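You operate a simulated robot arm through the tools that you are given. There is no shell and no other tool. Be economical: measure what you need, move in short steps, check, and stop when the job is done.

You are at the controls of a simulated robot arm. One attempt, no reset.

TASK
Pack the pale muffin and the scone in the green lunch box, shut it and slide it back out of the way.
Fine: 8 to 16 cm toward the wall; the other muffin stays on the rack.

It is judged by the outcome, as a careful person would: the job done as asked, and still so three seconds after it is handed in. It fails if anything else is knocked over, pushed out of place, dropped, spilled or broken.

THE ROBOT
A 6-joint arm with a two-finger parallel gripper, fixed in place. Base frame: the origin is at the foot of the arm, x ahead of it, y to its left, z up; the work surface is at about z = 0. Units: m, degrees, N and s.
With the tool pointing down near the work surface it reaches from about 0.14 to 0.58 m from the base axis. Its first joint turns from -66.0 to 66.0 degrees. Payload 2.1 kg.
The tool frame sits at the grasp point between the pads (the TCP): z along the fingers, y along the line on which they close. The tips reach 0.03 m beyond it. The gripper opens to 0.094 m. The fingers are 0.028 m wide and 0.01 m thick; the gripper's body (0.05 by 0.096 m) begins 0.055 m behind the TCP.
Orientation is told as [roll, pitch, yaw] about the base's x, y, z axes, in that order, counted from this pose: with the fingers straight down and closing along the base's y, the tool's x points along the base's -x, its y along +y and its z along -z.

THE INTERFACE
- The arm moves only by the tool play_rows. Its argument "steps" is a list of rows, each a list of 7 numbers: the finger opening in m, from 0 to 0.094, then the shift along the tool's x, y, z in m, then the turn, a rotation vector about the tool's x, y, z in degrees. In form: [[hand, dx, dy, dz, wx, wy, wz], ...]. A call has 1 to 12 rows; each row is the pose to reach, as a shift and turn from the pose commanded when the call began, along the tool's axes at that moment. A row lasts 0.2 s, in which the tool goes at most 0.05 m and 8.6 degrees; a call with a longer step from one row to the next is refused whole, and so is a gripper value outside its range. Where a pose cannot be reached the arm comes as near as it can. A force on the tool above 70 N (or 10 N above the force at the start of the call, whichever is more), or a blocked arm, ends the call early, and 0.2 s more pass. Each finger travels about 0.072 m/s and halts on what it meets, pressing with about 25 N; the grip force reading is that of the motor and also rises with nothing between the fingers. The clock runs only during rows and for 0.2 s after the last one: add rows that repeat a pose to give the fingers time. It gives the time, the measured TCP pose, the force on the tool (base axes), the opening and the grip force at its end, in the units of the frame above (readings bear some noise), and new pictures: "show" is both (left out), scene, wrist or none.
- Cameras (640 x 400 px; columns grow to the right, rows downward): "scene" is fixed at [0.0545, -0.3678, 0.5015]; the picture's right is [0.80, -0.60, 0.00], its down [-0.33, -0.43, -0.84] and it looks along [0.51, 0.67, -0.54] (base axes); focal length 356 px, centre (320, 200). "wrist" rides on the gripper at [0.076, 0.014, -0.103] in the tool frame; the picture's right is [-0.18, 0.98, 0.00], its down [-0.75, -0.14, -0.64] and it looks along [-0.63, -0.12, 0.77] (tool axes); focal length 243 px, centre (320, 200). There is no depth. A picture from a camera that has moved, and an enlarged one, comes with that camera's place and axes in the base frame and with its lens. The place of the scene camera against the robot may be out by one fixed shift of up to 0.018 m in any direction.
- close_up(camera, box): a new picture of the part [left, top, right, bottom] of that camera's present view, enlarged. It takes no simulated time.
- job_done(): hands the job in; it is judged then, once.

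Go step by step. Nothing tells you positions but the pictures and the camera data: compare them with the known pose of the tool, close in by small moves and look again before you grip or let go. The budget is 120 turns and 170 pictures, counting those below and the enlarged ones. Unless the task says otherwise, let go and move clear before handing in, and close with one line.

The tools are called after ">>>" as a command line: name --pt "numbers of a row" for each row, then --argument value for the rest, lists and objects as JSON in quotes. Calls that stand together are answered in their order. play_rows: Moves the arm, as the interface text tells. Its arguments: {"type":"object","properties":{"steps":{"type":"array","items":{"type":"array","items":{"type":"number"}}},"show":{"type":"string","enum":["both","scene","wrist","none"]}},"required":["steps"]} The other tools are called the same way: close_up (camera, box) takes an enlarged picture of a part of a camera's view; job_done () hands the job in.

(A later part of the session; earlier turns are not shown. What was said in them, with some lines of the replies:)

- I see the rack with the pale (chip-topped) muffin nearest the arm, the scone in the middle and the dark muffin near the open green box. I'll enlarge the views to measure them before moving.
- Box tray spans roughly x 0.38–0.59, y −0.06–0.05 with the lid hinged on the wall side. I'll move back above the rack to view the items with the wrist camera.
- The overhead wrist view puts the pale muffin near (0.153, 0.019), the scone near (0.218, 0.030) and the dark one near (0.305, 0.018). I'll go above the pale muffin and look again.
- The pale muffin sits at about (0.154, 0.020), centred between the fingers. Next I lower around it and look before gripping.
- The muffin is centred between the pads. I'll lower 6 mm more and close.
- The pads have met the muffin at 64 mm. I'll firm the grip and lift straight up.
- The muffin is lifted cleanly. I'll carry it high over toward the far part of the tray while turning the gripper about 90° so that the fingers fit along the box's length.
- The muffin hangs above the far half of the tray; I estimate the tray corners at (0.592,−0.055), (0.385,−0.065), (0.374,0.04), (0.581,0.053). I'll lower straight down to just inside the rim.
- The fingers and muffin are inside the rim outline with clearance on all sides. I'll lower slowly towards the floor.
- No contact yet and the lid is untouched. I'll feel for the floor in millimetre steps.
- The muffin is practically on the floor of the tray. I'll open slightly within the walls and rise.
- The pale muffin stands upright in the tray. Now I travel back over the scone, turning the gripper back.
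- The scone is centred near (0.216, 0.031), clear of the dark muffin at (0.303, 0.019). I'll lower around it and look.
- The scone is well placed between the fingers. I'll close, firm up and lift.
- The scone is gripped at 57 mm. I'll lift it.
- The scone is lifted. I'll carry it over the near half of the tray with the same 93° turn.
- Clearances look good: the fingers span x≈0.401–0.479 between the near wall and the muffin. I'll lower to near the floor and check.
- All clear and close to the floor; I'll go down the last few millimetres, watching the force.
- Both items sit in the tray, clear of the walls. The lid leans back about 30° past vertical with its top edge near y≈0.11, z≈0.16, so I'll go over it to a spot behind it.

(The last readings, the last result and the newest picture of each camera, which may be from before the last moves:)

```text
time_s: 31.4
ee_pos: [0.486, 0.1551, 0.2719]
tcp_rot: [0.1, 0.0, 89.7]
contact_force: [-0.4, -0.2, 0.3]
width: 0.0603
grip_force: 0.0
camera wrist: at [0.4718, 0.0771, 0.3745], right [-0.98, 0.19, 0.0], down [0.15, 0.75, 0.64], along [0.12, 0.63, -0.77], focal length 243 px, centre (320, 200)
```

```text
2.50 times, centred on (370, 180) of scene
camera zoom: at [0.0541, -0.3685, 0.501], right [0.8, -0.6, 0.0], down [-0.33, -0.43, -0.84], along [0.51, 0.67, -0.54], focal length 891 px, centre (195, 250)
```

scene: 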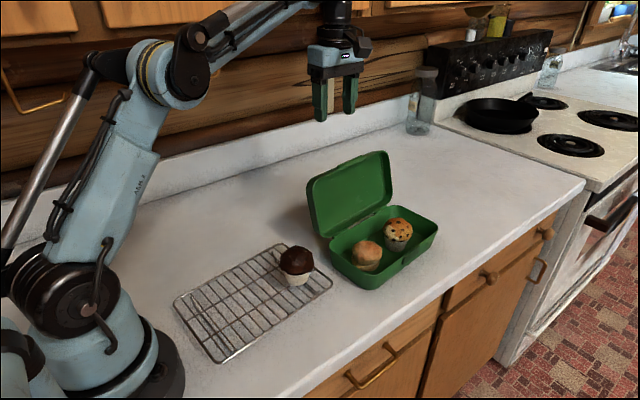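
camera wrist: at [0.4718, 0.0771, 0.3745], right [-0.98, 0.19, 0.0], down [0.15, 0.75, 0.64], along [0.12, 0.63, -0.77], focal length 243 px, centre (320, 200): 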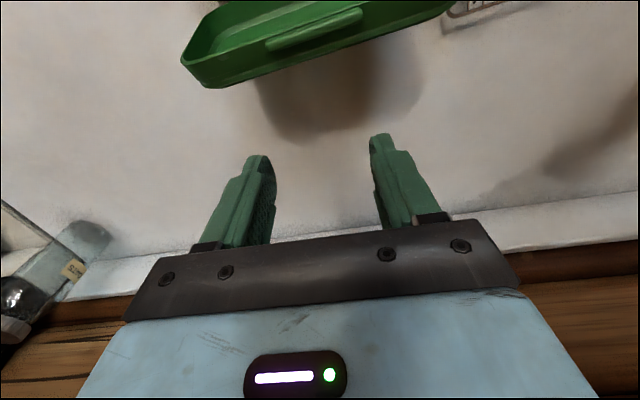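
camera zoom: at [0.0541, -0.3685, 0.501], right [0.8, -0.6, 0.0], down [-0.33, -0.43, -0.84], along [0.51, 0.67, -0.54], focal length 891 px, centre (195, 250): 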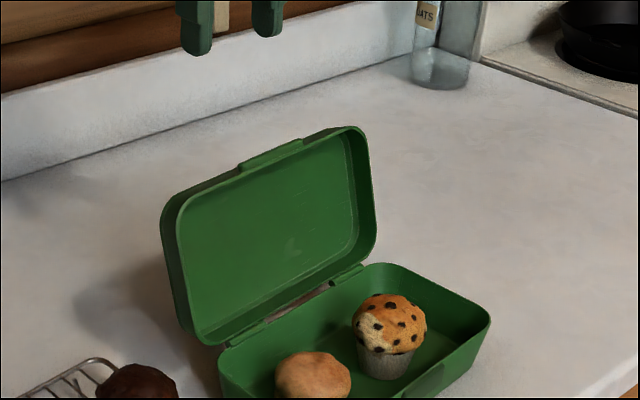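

The reach is slightly limited up here, but the fingers are behind the lid (lid top edge at y≈0.094–0.12, z≈0.165). I'll lower behind it and check.

>>> play_rows --pt "0.06 0.005 0 0.03 0 0 0" --pt "0.06 0.01 0 0.06 0 0 0" --pt "0.06 0.015 0 0.09 0 0 0" --pt "0.06 0.015 0 0.115 0 0 0" --pt "0.06 0.015 0 0.115 0 0 0"

>>> close_up --camera "scene" --box '[280, 100, 460, 260]'

```text
time_s: 32.6
ee_pos: [0.4804, 0.169, 0.1536]
tcp_rot: [-0.1, 0.1, 93.1]
contact_force: [0.9, 0.0, -0.5]
width: 0.0602
grip_force: 0.0
camera wrist: at [0.4698, 0.0907, 0.2562], right [-0.99, 0.13, 0.0], down [0.1, 0.76, 0.64], along [0.09, 0.64, -0.77], focal length 243 px, centre (320, 200)
```

scene: 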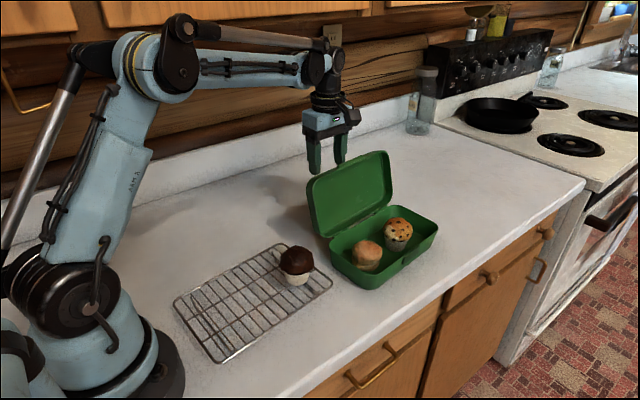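
wrist: 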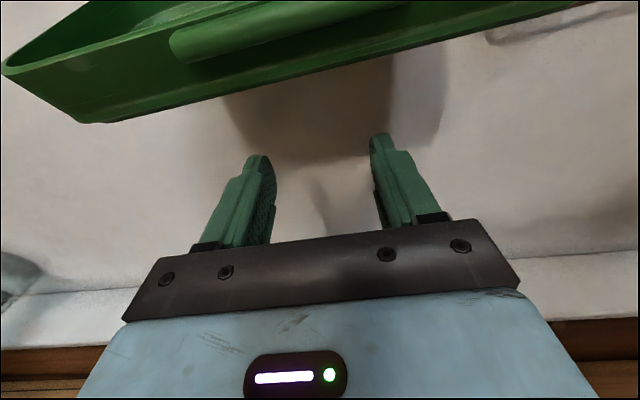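

```text
2.50 times, centred on (370, 180) of scene
camera zoom: at [0.0545, -0.3678, 0.5015], right [0.8, -0.6, 0.0], down [-0.33, -0.43, -0.84], along [0.51, 0.67, -0.54], focal length 891 px, centre (195, 250)
```

zoom: 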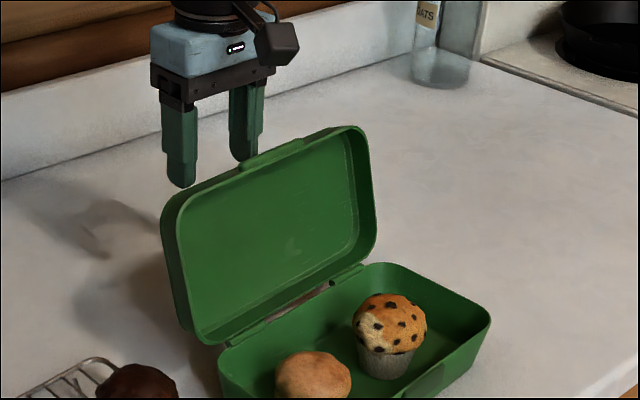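

The fingers are behind the lid with about 4 cm of overlap. I'll sweep them gently toward the box to tip the lid up.

>>> play_rows --pt "0.06 0.015 0 0 0 0 0" --pt "0.06 0.03 0 0 0 0 0" --pt "0.06 0.04 0 0 0 0 0" --pt "0.06 0.05 0 0 0 0 0" --pt "0.06 0.06 0 -0.003 0 0 0" --pt "0.06 0.07 0 -0.006 0 0 0" --pt "0.06 0.08 0 -0.009 0 0 0" --pt "0.06 0.08 0 -0.009 0 0 0"

>>> close_up --camera "scene" --box '[280, 120, 460, 280]'

```text
time_s: 34.4
ee_pos: [0.4833, 0.0906, 0.164]
tcp_rot: [-0.2, -0.1, 93.0]
contact_force: [-1.0, 0.7, 0.6]
width: 0.06
grip_force: 0.0
camera wrist: at [0.4739, 0.0103, 0.2656], right [-0.99, 0.13, 0.0], down [0.1, 0.76, 0.64], along [0.09, 0.64, -0.77], focal length 243 px, centre (320, 200)
```

scene: 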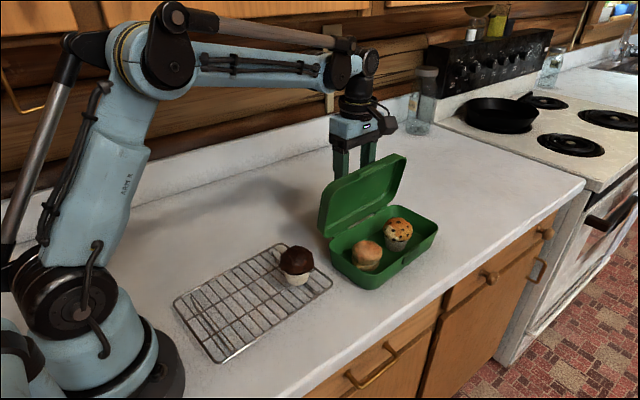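
wrist: 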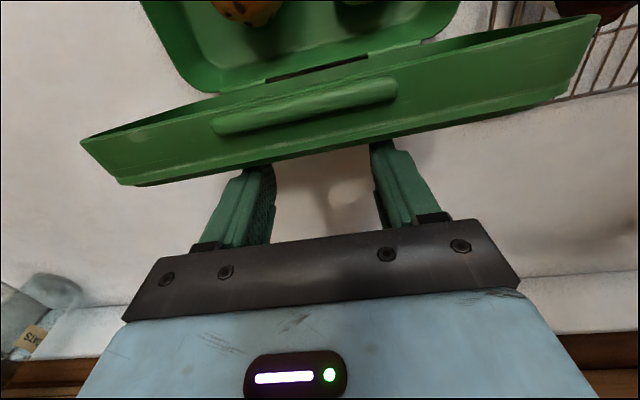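

```text
2.50 times, centred on (370, 200) of scene
camera zoom: at [0.0545, -0.3678, 0.5015], right [0.8, -0.6, 0.0], down [-0.33, -0.43, -0.84], along [0.51, 0.67, -0.54], focal length 891 px, centre (195, 200)
```

zoom: 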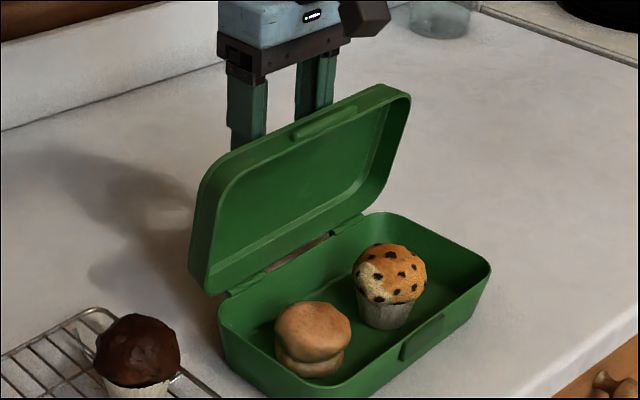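

The lid is now about vertical and the box has not shifted. I'll carry the sweep on over and downwards.

>>> play_rows --pt "0.06 0.01 0 -0.002 0 0 0" --pt "0.06 0.02 0 -0.003 0 0 0" --pt "0.06 0.03 0 -0.004 0 0 0" --pt "0.06 0.04 0 -0.004 0 0 0" --pt "0.06 0.05 0 -0.004 0 0 0" --pt "0.06 0.06 0 0 0 0 0" --pt "0.06 0.06 0 0 0 0 0"

>>> close_up --camera "scene" --box '[280, 120, 460, 280]'

```text
time_s: 36.0
ee_pos: [0.487, 0.0301, 0.1627]
tcp_rot: [-0.1, 0.1, 93.0]
contact_force: [0.0, 0.0, -1.2]
width: 0.0598
grip_force: 0.1
camera wrist: at [0.4774, -0.0493, 0.2656], right [-0.99, 0.13, 0.0], down [0.1, 0.76, 0.64], along [0.09, 0.64, -0.77], focal length 243 px, centre (320, 200)
```

scene: 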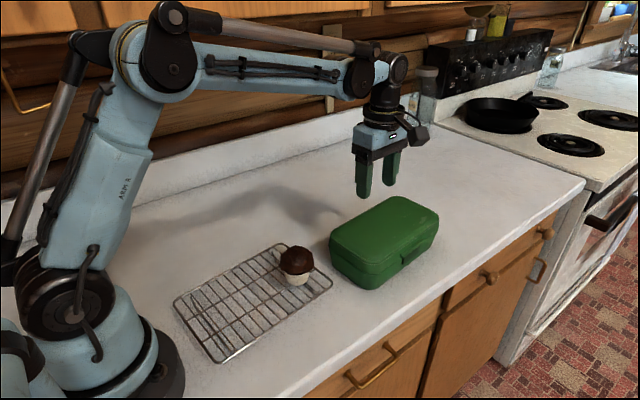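
wrist: 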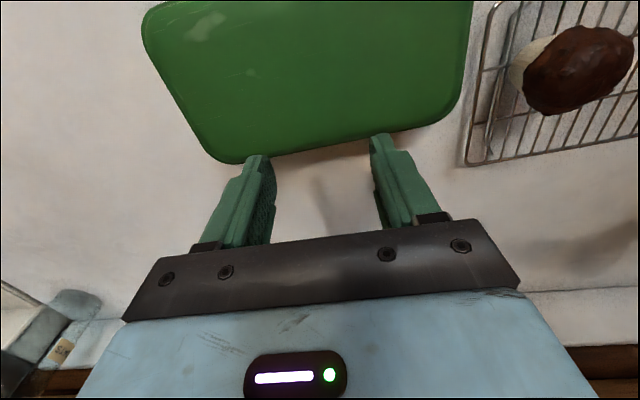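

```text
2.50 times, centred on (370, 200) of scene
camera zoom: at [0.0545, -0.3678, 0.5015], right [0.8, -0.6, 0.0], down [-0.33, -0.43, -0.84], along [0.51, 0.67, -0.54], focal length 891 px, centre (195, 200)
```

zoom: 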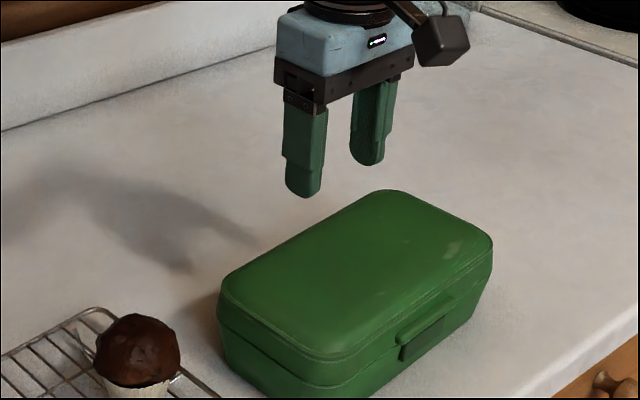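

The lid has fallen shut. I'll look closely at the seam and latch.

>>> close_up --camera "scene" --box '[325, 190, 445, 295]'

```text
3.81 times, centred on (385, 242) of scene
camera zoom: at [0.0545, -0.3678, 0.5015], right [0.8, -0.6, 0.0], down [-0.33, -0.43, -0.84], along [0.51, 0.67, -0.54], focal length 1358 px, centre (72, 38)
```

zoom: 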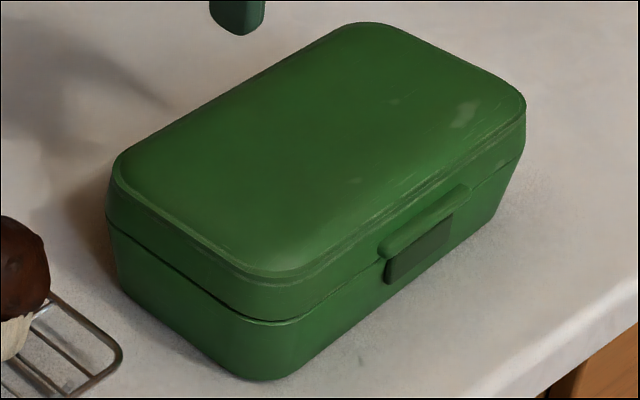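

It looks shut, but I'll press lightly on the front centre to be sure it is latched. I move above the front edge with fingers closed.

>>> play_rows --pt "0.04 0.03 0 0 0 0 0" --pt "0.02 0.065 0 0 0 0 0" --pt "0.0 0.065 0 0.02 0 0 0" --pt "0.0 0.065 0 0.04 0 0 0" --pt "0.0 0.065 0 0.047 0 0 0" --pt "0.0 0.065 0 0.047 0 0 0"

>>> close_up --camera "scene" --box '[325, 160, 445, 295]'

```text
time_s: 37.4
ee_pos: [0.4911, -0.0339, 0.1168]
tcp_rot: [-0.1, 0.0, 93.0]
contact_force: [-0.1, -0.1, 1.1]
width: 0.0002
grip_force: 24.9
camera wrist: at [0.4806, -0.1134, 0.2184], right [-0.99, 0.13, 0.0], down [0.1, 0.76, 0.64], along [0.09, 0.64, -0.77], focal length 243 px, centre (320, 200)
```

scene: 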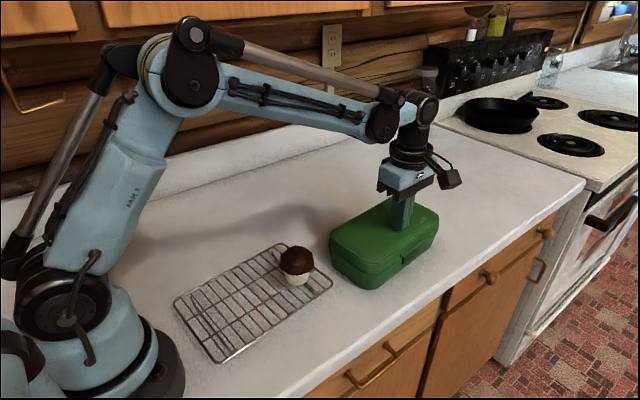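
wrist: 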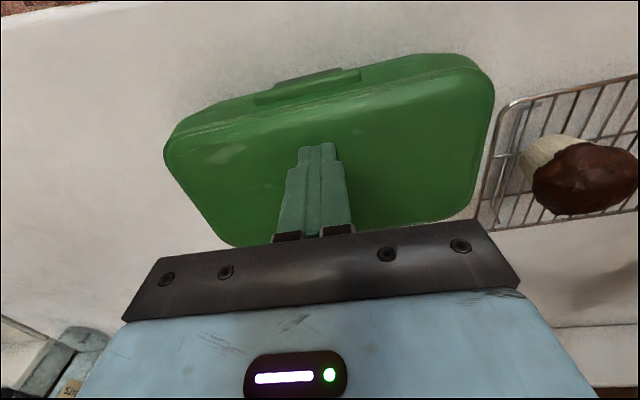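

```text
2.96 times, centred on (385, 228) of scene
camera zoom: at [0.0545, -0.3678, 0.5015], right [0.8, -0.6, 0.0], down [-0.33, -0.43, -0.84], along [0.51, 0.67, -0.54], focal length 1056 px, centre (127, 118)
```

zoom: 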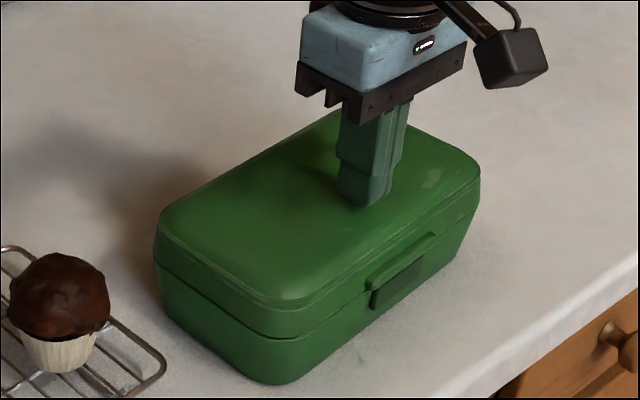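

>>> play_rows --pt "0 0 0 0.003 0 0 0" --pt "0 0 0 0.006 0 0 0" --pt "0 0 0 0.008 0 0 0" --pt "0 0 0 0.008 0 0 0" --show "none"

```text
time_s: 38.4
ee_pos: [0.4906, -0.0354, 0.1082]
tcp_rot: [-0.1, 0.0, 93.0]
contact_force: [-0.6, -1.4, 20.5]
width: 0.0001
grip_force: 24.6
```

The lid resists with about 20 N at z≈0.078. One slightly firmer press, then I'll back off upward and look.

>>> play_rows --pt "0 0 0 0.001 0 0 0" --pt "0 0 0 0.002 0 0 0" --show "none"

>>> play_rows --pt "0 0 0 -0.01 0 0 0" --pt "0 0 0 -0.05 0 0 0" --pt "0 0 0 -0.08 0 0 0" --pt "0 0 0 -0.08 0 0 0"

>>> close_up --camera "scene" --box '[325, 190, 445, 295]'

```text
time_s: 39.0
ee_pos: [0.4903, -0.0346, 0.1088]
tcp_rot: [-0.1, 0.0, 93.0]
contact_force: [-1.7, -6.3, 55.0]
width: 0.0
grip_force: 24.8
```

```text
time_s: 40.0
ee_pos: [0.4922, -0.0342, 0.1869]
tcp_rot: [-0.1, 0.0, 93.0]
contact_force: [-0.9, -0.6, 0.5]
width: 0.0001
grip_force: 24.5
camera wrist: at [0.4815, -0.1129, 0.2887], right [-0.99, 0.13, 0.0], down [0.1, 0.76, 0.64], along [0.09, 0.64, -0.77], focal length 243 px, centre (320, 200)
```

scene: 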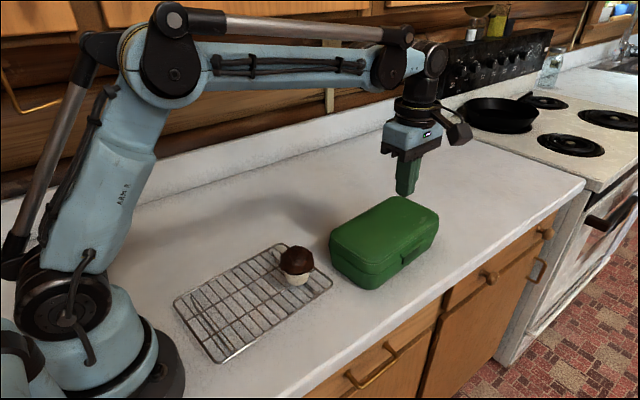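
wrist: 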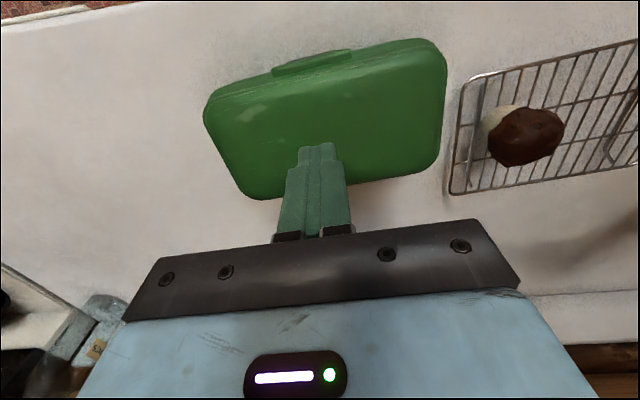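

```text
3.81 times, centred on (385, 242) of scene
camera zoom: at [0.0545, -0.3678, 0.5015], right [0.8, -0.6, 0.0], down [-0.33, -0.43, -0.84], along [0.51, 0.67, -0.54], focal length 1358 px, centre (72, 38)
```

zoom: 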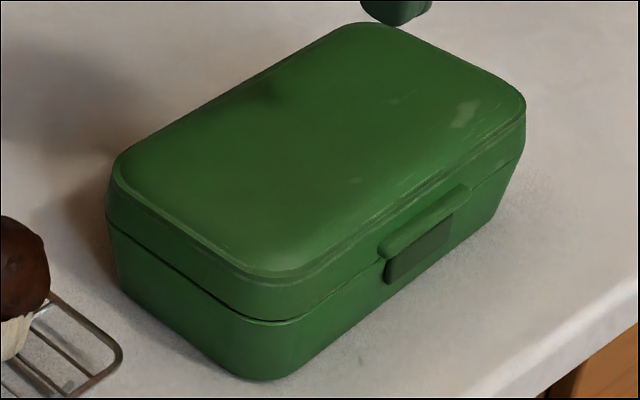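

The lid is seated firmly and the box has not moved. Now I'll open the fingers to straddle the latch, go to the front of the box and come down just in front of it.

>>> play_rows --pt "0.03 0.035 0.003 0 0 0 0" --pt "0.06 0.07 0.005 0 0 0 0" --pt "0.094 0.07 0.005 0.0 0 0 0" --pt "0.094 0.07 0.005 0.04 0 0 0" --pt "0.094 0.07 0.005 0.07 0 0 0" --pt "0.094 0.07 0.005 0.07 0 0 0"

>>> close_up --camera "scene" --box '[320, 140, 480, 300]'

```text
time_s: 41.4
ee_pos: [0.4903, -0.105, 0.1156]
tcp_rot: [0.0, 0.1, 93.0]
contact_force: [0.2, -0.3, -0.3]
width: 0.0941
grip_force: 0.1
camera wrist: at [0.4796, -0.184, 0.2175], right [-0.99, 0.13, 0.0], down [0.1, 0.76, 0.64], along [0.09, 0.64, -0.77], focal length 243 px, centre (320, 200)
```

scene: 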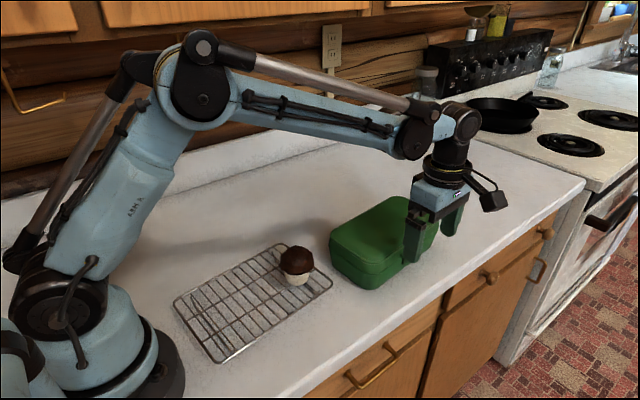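
wrist: 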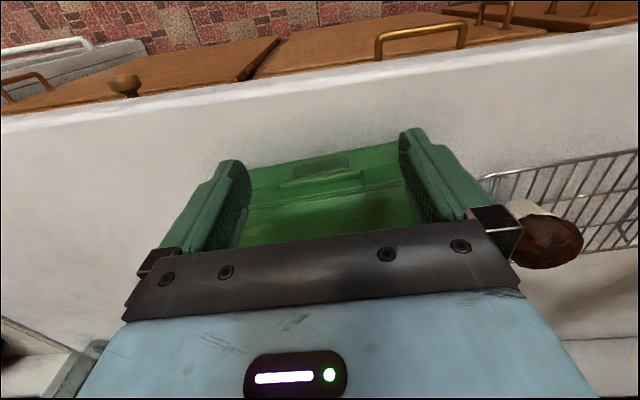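

```text
2.50 times, centred on (400, 220) of scene
camera zoom: at [0.0545, -0.3678, 0.5015], right [0.8, -0.6, 0.0], down [-0.33, -0.43, -0.84], along [0.51, 0.67, -0.54], focal length 891 px, centre (120, 150)
```

zoom: 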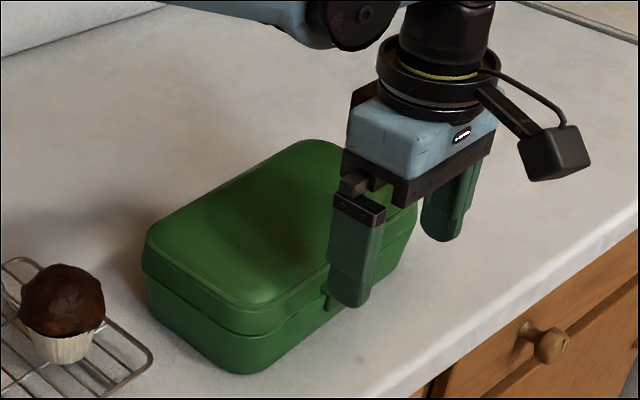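

The fingers straddle the latch and are about 2–3 cm in front of the box face. I'll lower to pushing height.

>>> play_rows --pt "0.094 0 0 0.03 0 0 0" --pt "0.094 0 0 0.06 0 0 0" --pt "0.094 0 0 0.072 0 0 0" --pt "0.094 0 0 0.072 0 0 0"

>>> close_up --camera "scene" --box '[320, 140, 480, 300]'

```text
time_s: 42.4
ee_pos: [0.49, -0.1053, 0.0434]
tcp_rot: [0.0, 0.0, 92.9]
contact_force: [-0.5, 0.5, -0.8]
width: 0.0939
grip_force: 0.1
camera wrist: at [0.4794, -0.1839, 0.1459], right [-0.99, 0.13, 0.0], down [0.1, 0.76, 0.64], along [0.09, 0.64, -0.77], focal length 243 px, centre (320, 200)
```

scene: 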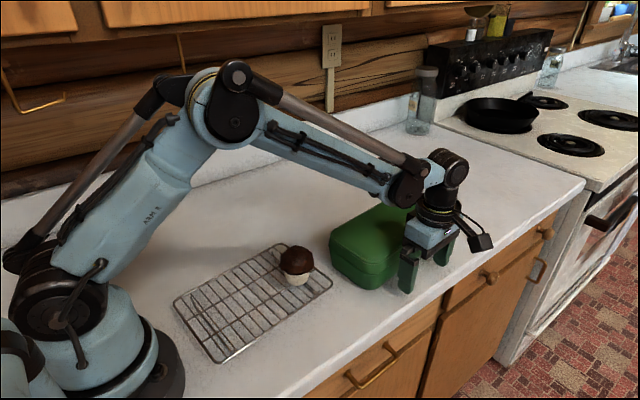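
wrist: 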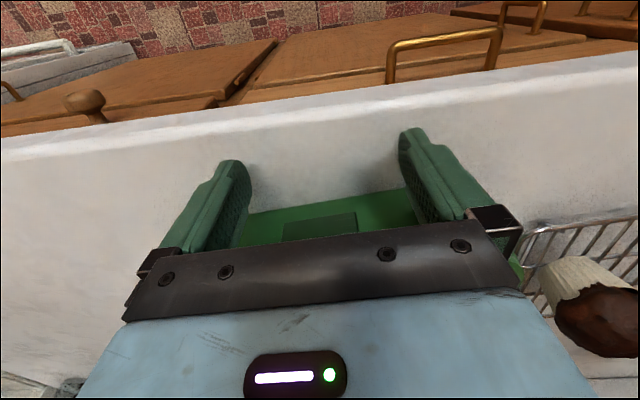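

```text
2.50 times, centred on (400, 220) of scene
camera zoom: at [0.0545, -0.3678, 0.5015], right [0.8, -0.6, 0.0], down [-0.33, -0.43, -0.84], along [0.51, 0.67, -0.54], focal length 891 px, centre (120, 150)
```

zoom: 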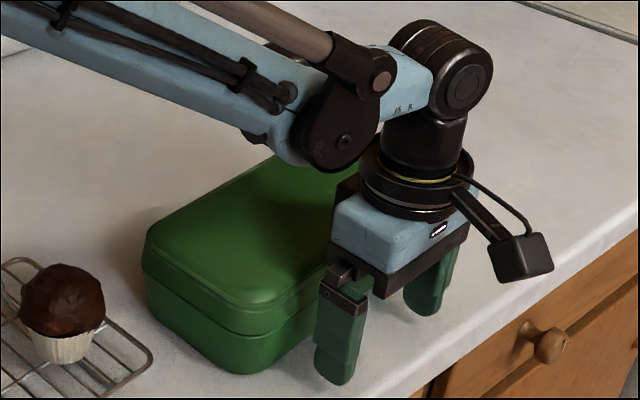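

Ready to push. I'll slide slowly straight toward the wall, first half, then check.

>>> play_rows --pt "0.094 -0.01 -0.0005 0 0 0 0" --pt "0.094 -0.018 -0.001 0 0 0 0" --pt "0.094 -0.024 -0.0013 0 0 0 0" --pt "0.094 -0.03 -0.0016 0 0 0 0" --pt "0.094 -0.036 -0.002 0 0 0 0" --pt "0.094 -0.044 -0.0023 0 0 0 0" --pt "0.094 -0.052 -0.0027 0 0 0 0" --pt "0.094 -0.06 -0.003 0 0 0 0" --pt "0.094 -0.068 -0.0035 0 0 0 0" --pt "0.094 -0.076 -0.004 0 0 0 0"

>>> close_up --camera "scene" --box '[300, 140, 480, 300]'

```text
time_s: 44.6
ee_pos: [0.4891, -0.029, 0.0439]
tcp_rot: [0.0, 0.0, 93.0]
contact_force: [-0.2, -1.4, -0.4]
width: 0.094
grip_force: 0.0
camera wrist: at [0.4793, -0.1072, 0.1463], right [-0.99, 0.13, 0.0], down [0.1, 0.76, 0.64], along [0.09, 0.64, -0.77], focal length 243 px, centre (320, 200)
```

scene: 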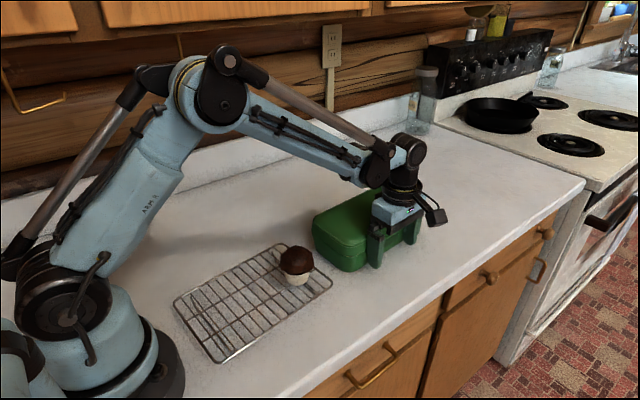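
wrist: 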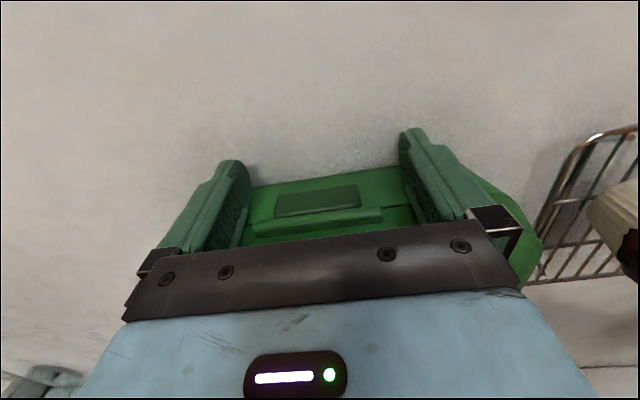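

```text
2.50 times, centred on (390, 220) of scene
camera zoom: at [0.0545, -0.3678, 0.5015], right [0.8, -0.6, 0.0], down [-0.33, -0.43, -0.84], along [0.51, 0.67, -0.54], focal length 891 px, centre (145, 150)
```

zoom: 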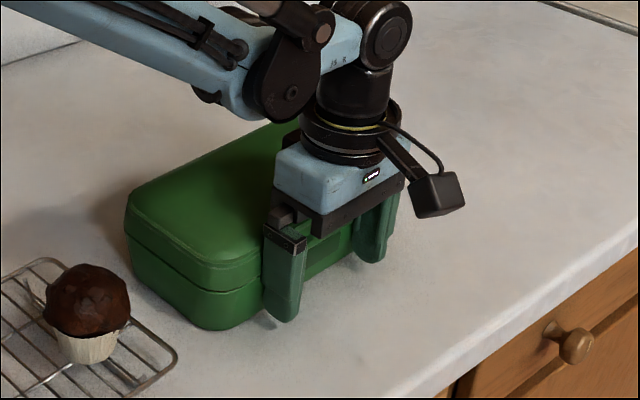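

The box slides straight and smoothly, having moved about 5–6 cm. I'll continue another 6 cm.

>>> play_rows --pt "0.094 -0.008 -0.0004 0 0 0 0" --pt "0.094 -0.016 -0.0008 0 0 0 0" --pt "0.094 -0.024 -0.0012 0 0 0 0" --pt "0.094 -0.032 -0.0016 0 0 0 0" --pt "0.094 -0.04 -0.002 0 0 0 0" --pt "0.094 -0.048 -0.0025 0 0 0 0" --pt "0.094 -0.055 -0.0029 0 0 0 0" --pt "0.094 -0.06 -0.0031 0 0 0 0" --pt "0.094 -0.06 -0.0031 0 0 0 0" --show "scene"

>>> play_rows --pt "0.094 0.02 0 0 0 0 0" --pt "0.094 0.05 0 0 0 0 0" --pt "0.094 0.06 0 -0.04 0 0 0" --pt "0.094 0.06 0 -0.08 0 0 0" --pt "0.094 0.06 0 -0.12 0 0 0" --pt "0.094 0.06 0 -0.16 0 0 0" --pt "0.094 0.06 0 -0.2 0 0 0" --pt "0.094 0.06 0 -0.2 0 0 0"

>>> close_up --camera "scene" --box '[280, 130, 460, 290]'

```text
time_s: 46.6
ee_pos: [0.49, 0.0312, 0.0452]
tcp_rot: [-0.1, 0.1, 92.9]
contact_force: [-0.1, -0.9, 0.3]
width: 0.094
grip_force: 0.0
```

scene: 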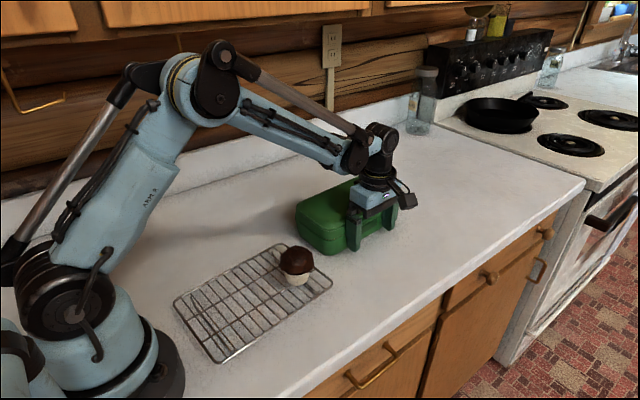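

```text
time_s: 48.4
ee_pos: [0.4916, -0.0288, 0.2438]
tcp_rot: [0.0, 0.0, 93.0]
contact_force: [0.9, 0.3, -0.5]
width: 0.0943
grip_force: 0.0
camera wrist: at [0.4825, -0.108, 0.3471], right [-0.99, 0.13, 0.0], down [0.1, 0.76, 0.64], along [0.09, 0.64, -0.77], focal length 243 px, centre (320, 200)
```

scene: 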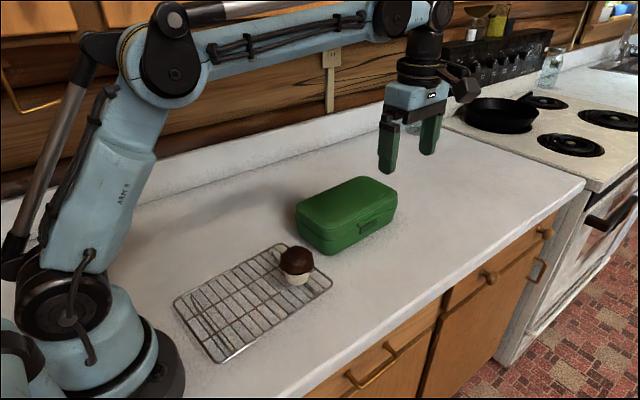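
wrist: 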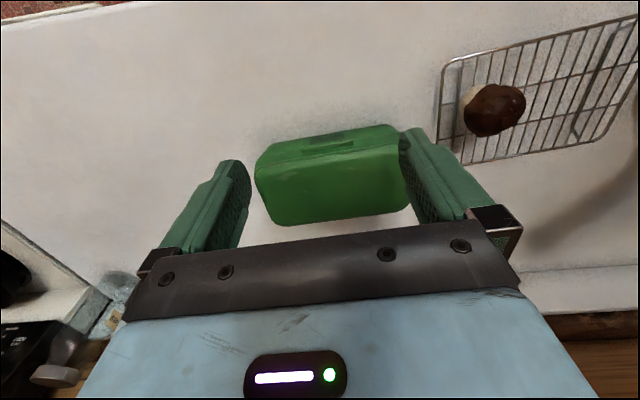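

```text
2.50 times, centred on (370, 210) of scene
camera zoom: at [0.0545, -0.3678, 0.5015], right [0.8, -0.6, 0.0], down [-0.33, -0.43, -0.84], along [0.51, 0.67, -0.54], focal length 891 px, centre (195, 175)
```

zoom: 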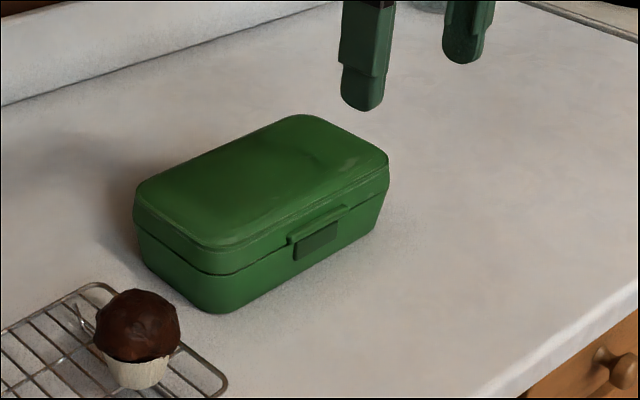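

The box is shut and has moved about 11–12 cm toward the wall (three estimates: 10.7, 11.6 and 12.4 cm). The dark muffin is still on the rack, and the gripper is clear above, so I'm handing it in.

>>> job_done

```text
The job is handed in.
```

The pale muffin and the scone are in the green lunch box, which is shut and about 11–12 cm closer to the wall, and the dark muffin is still on the rack.
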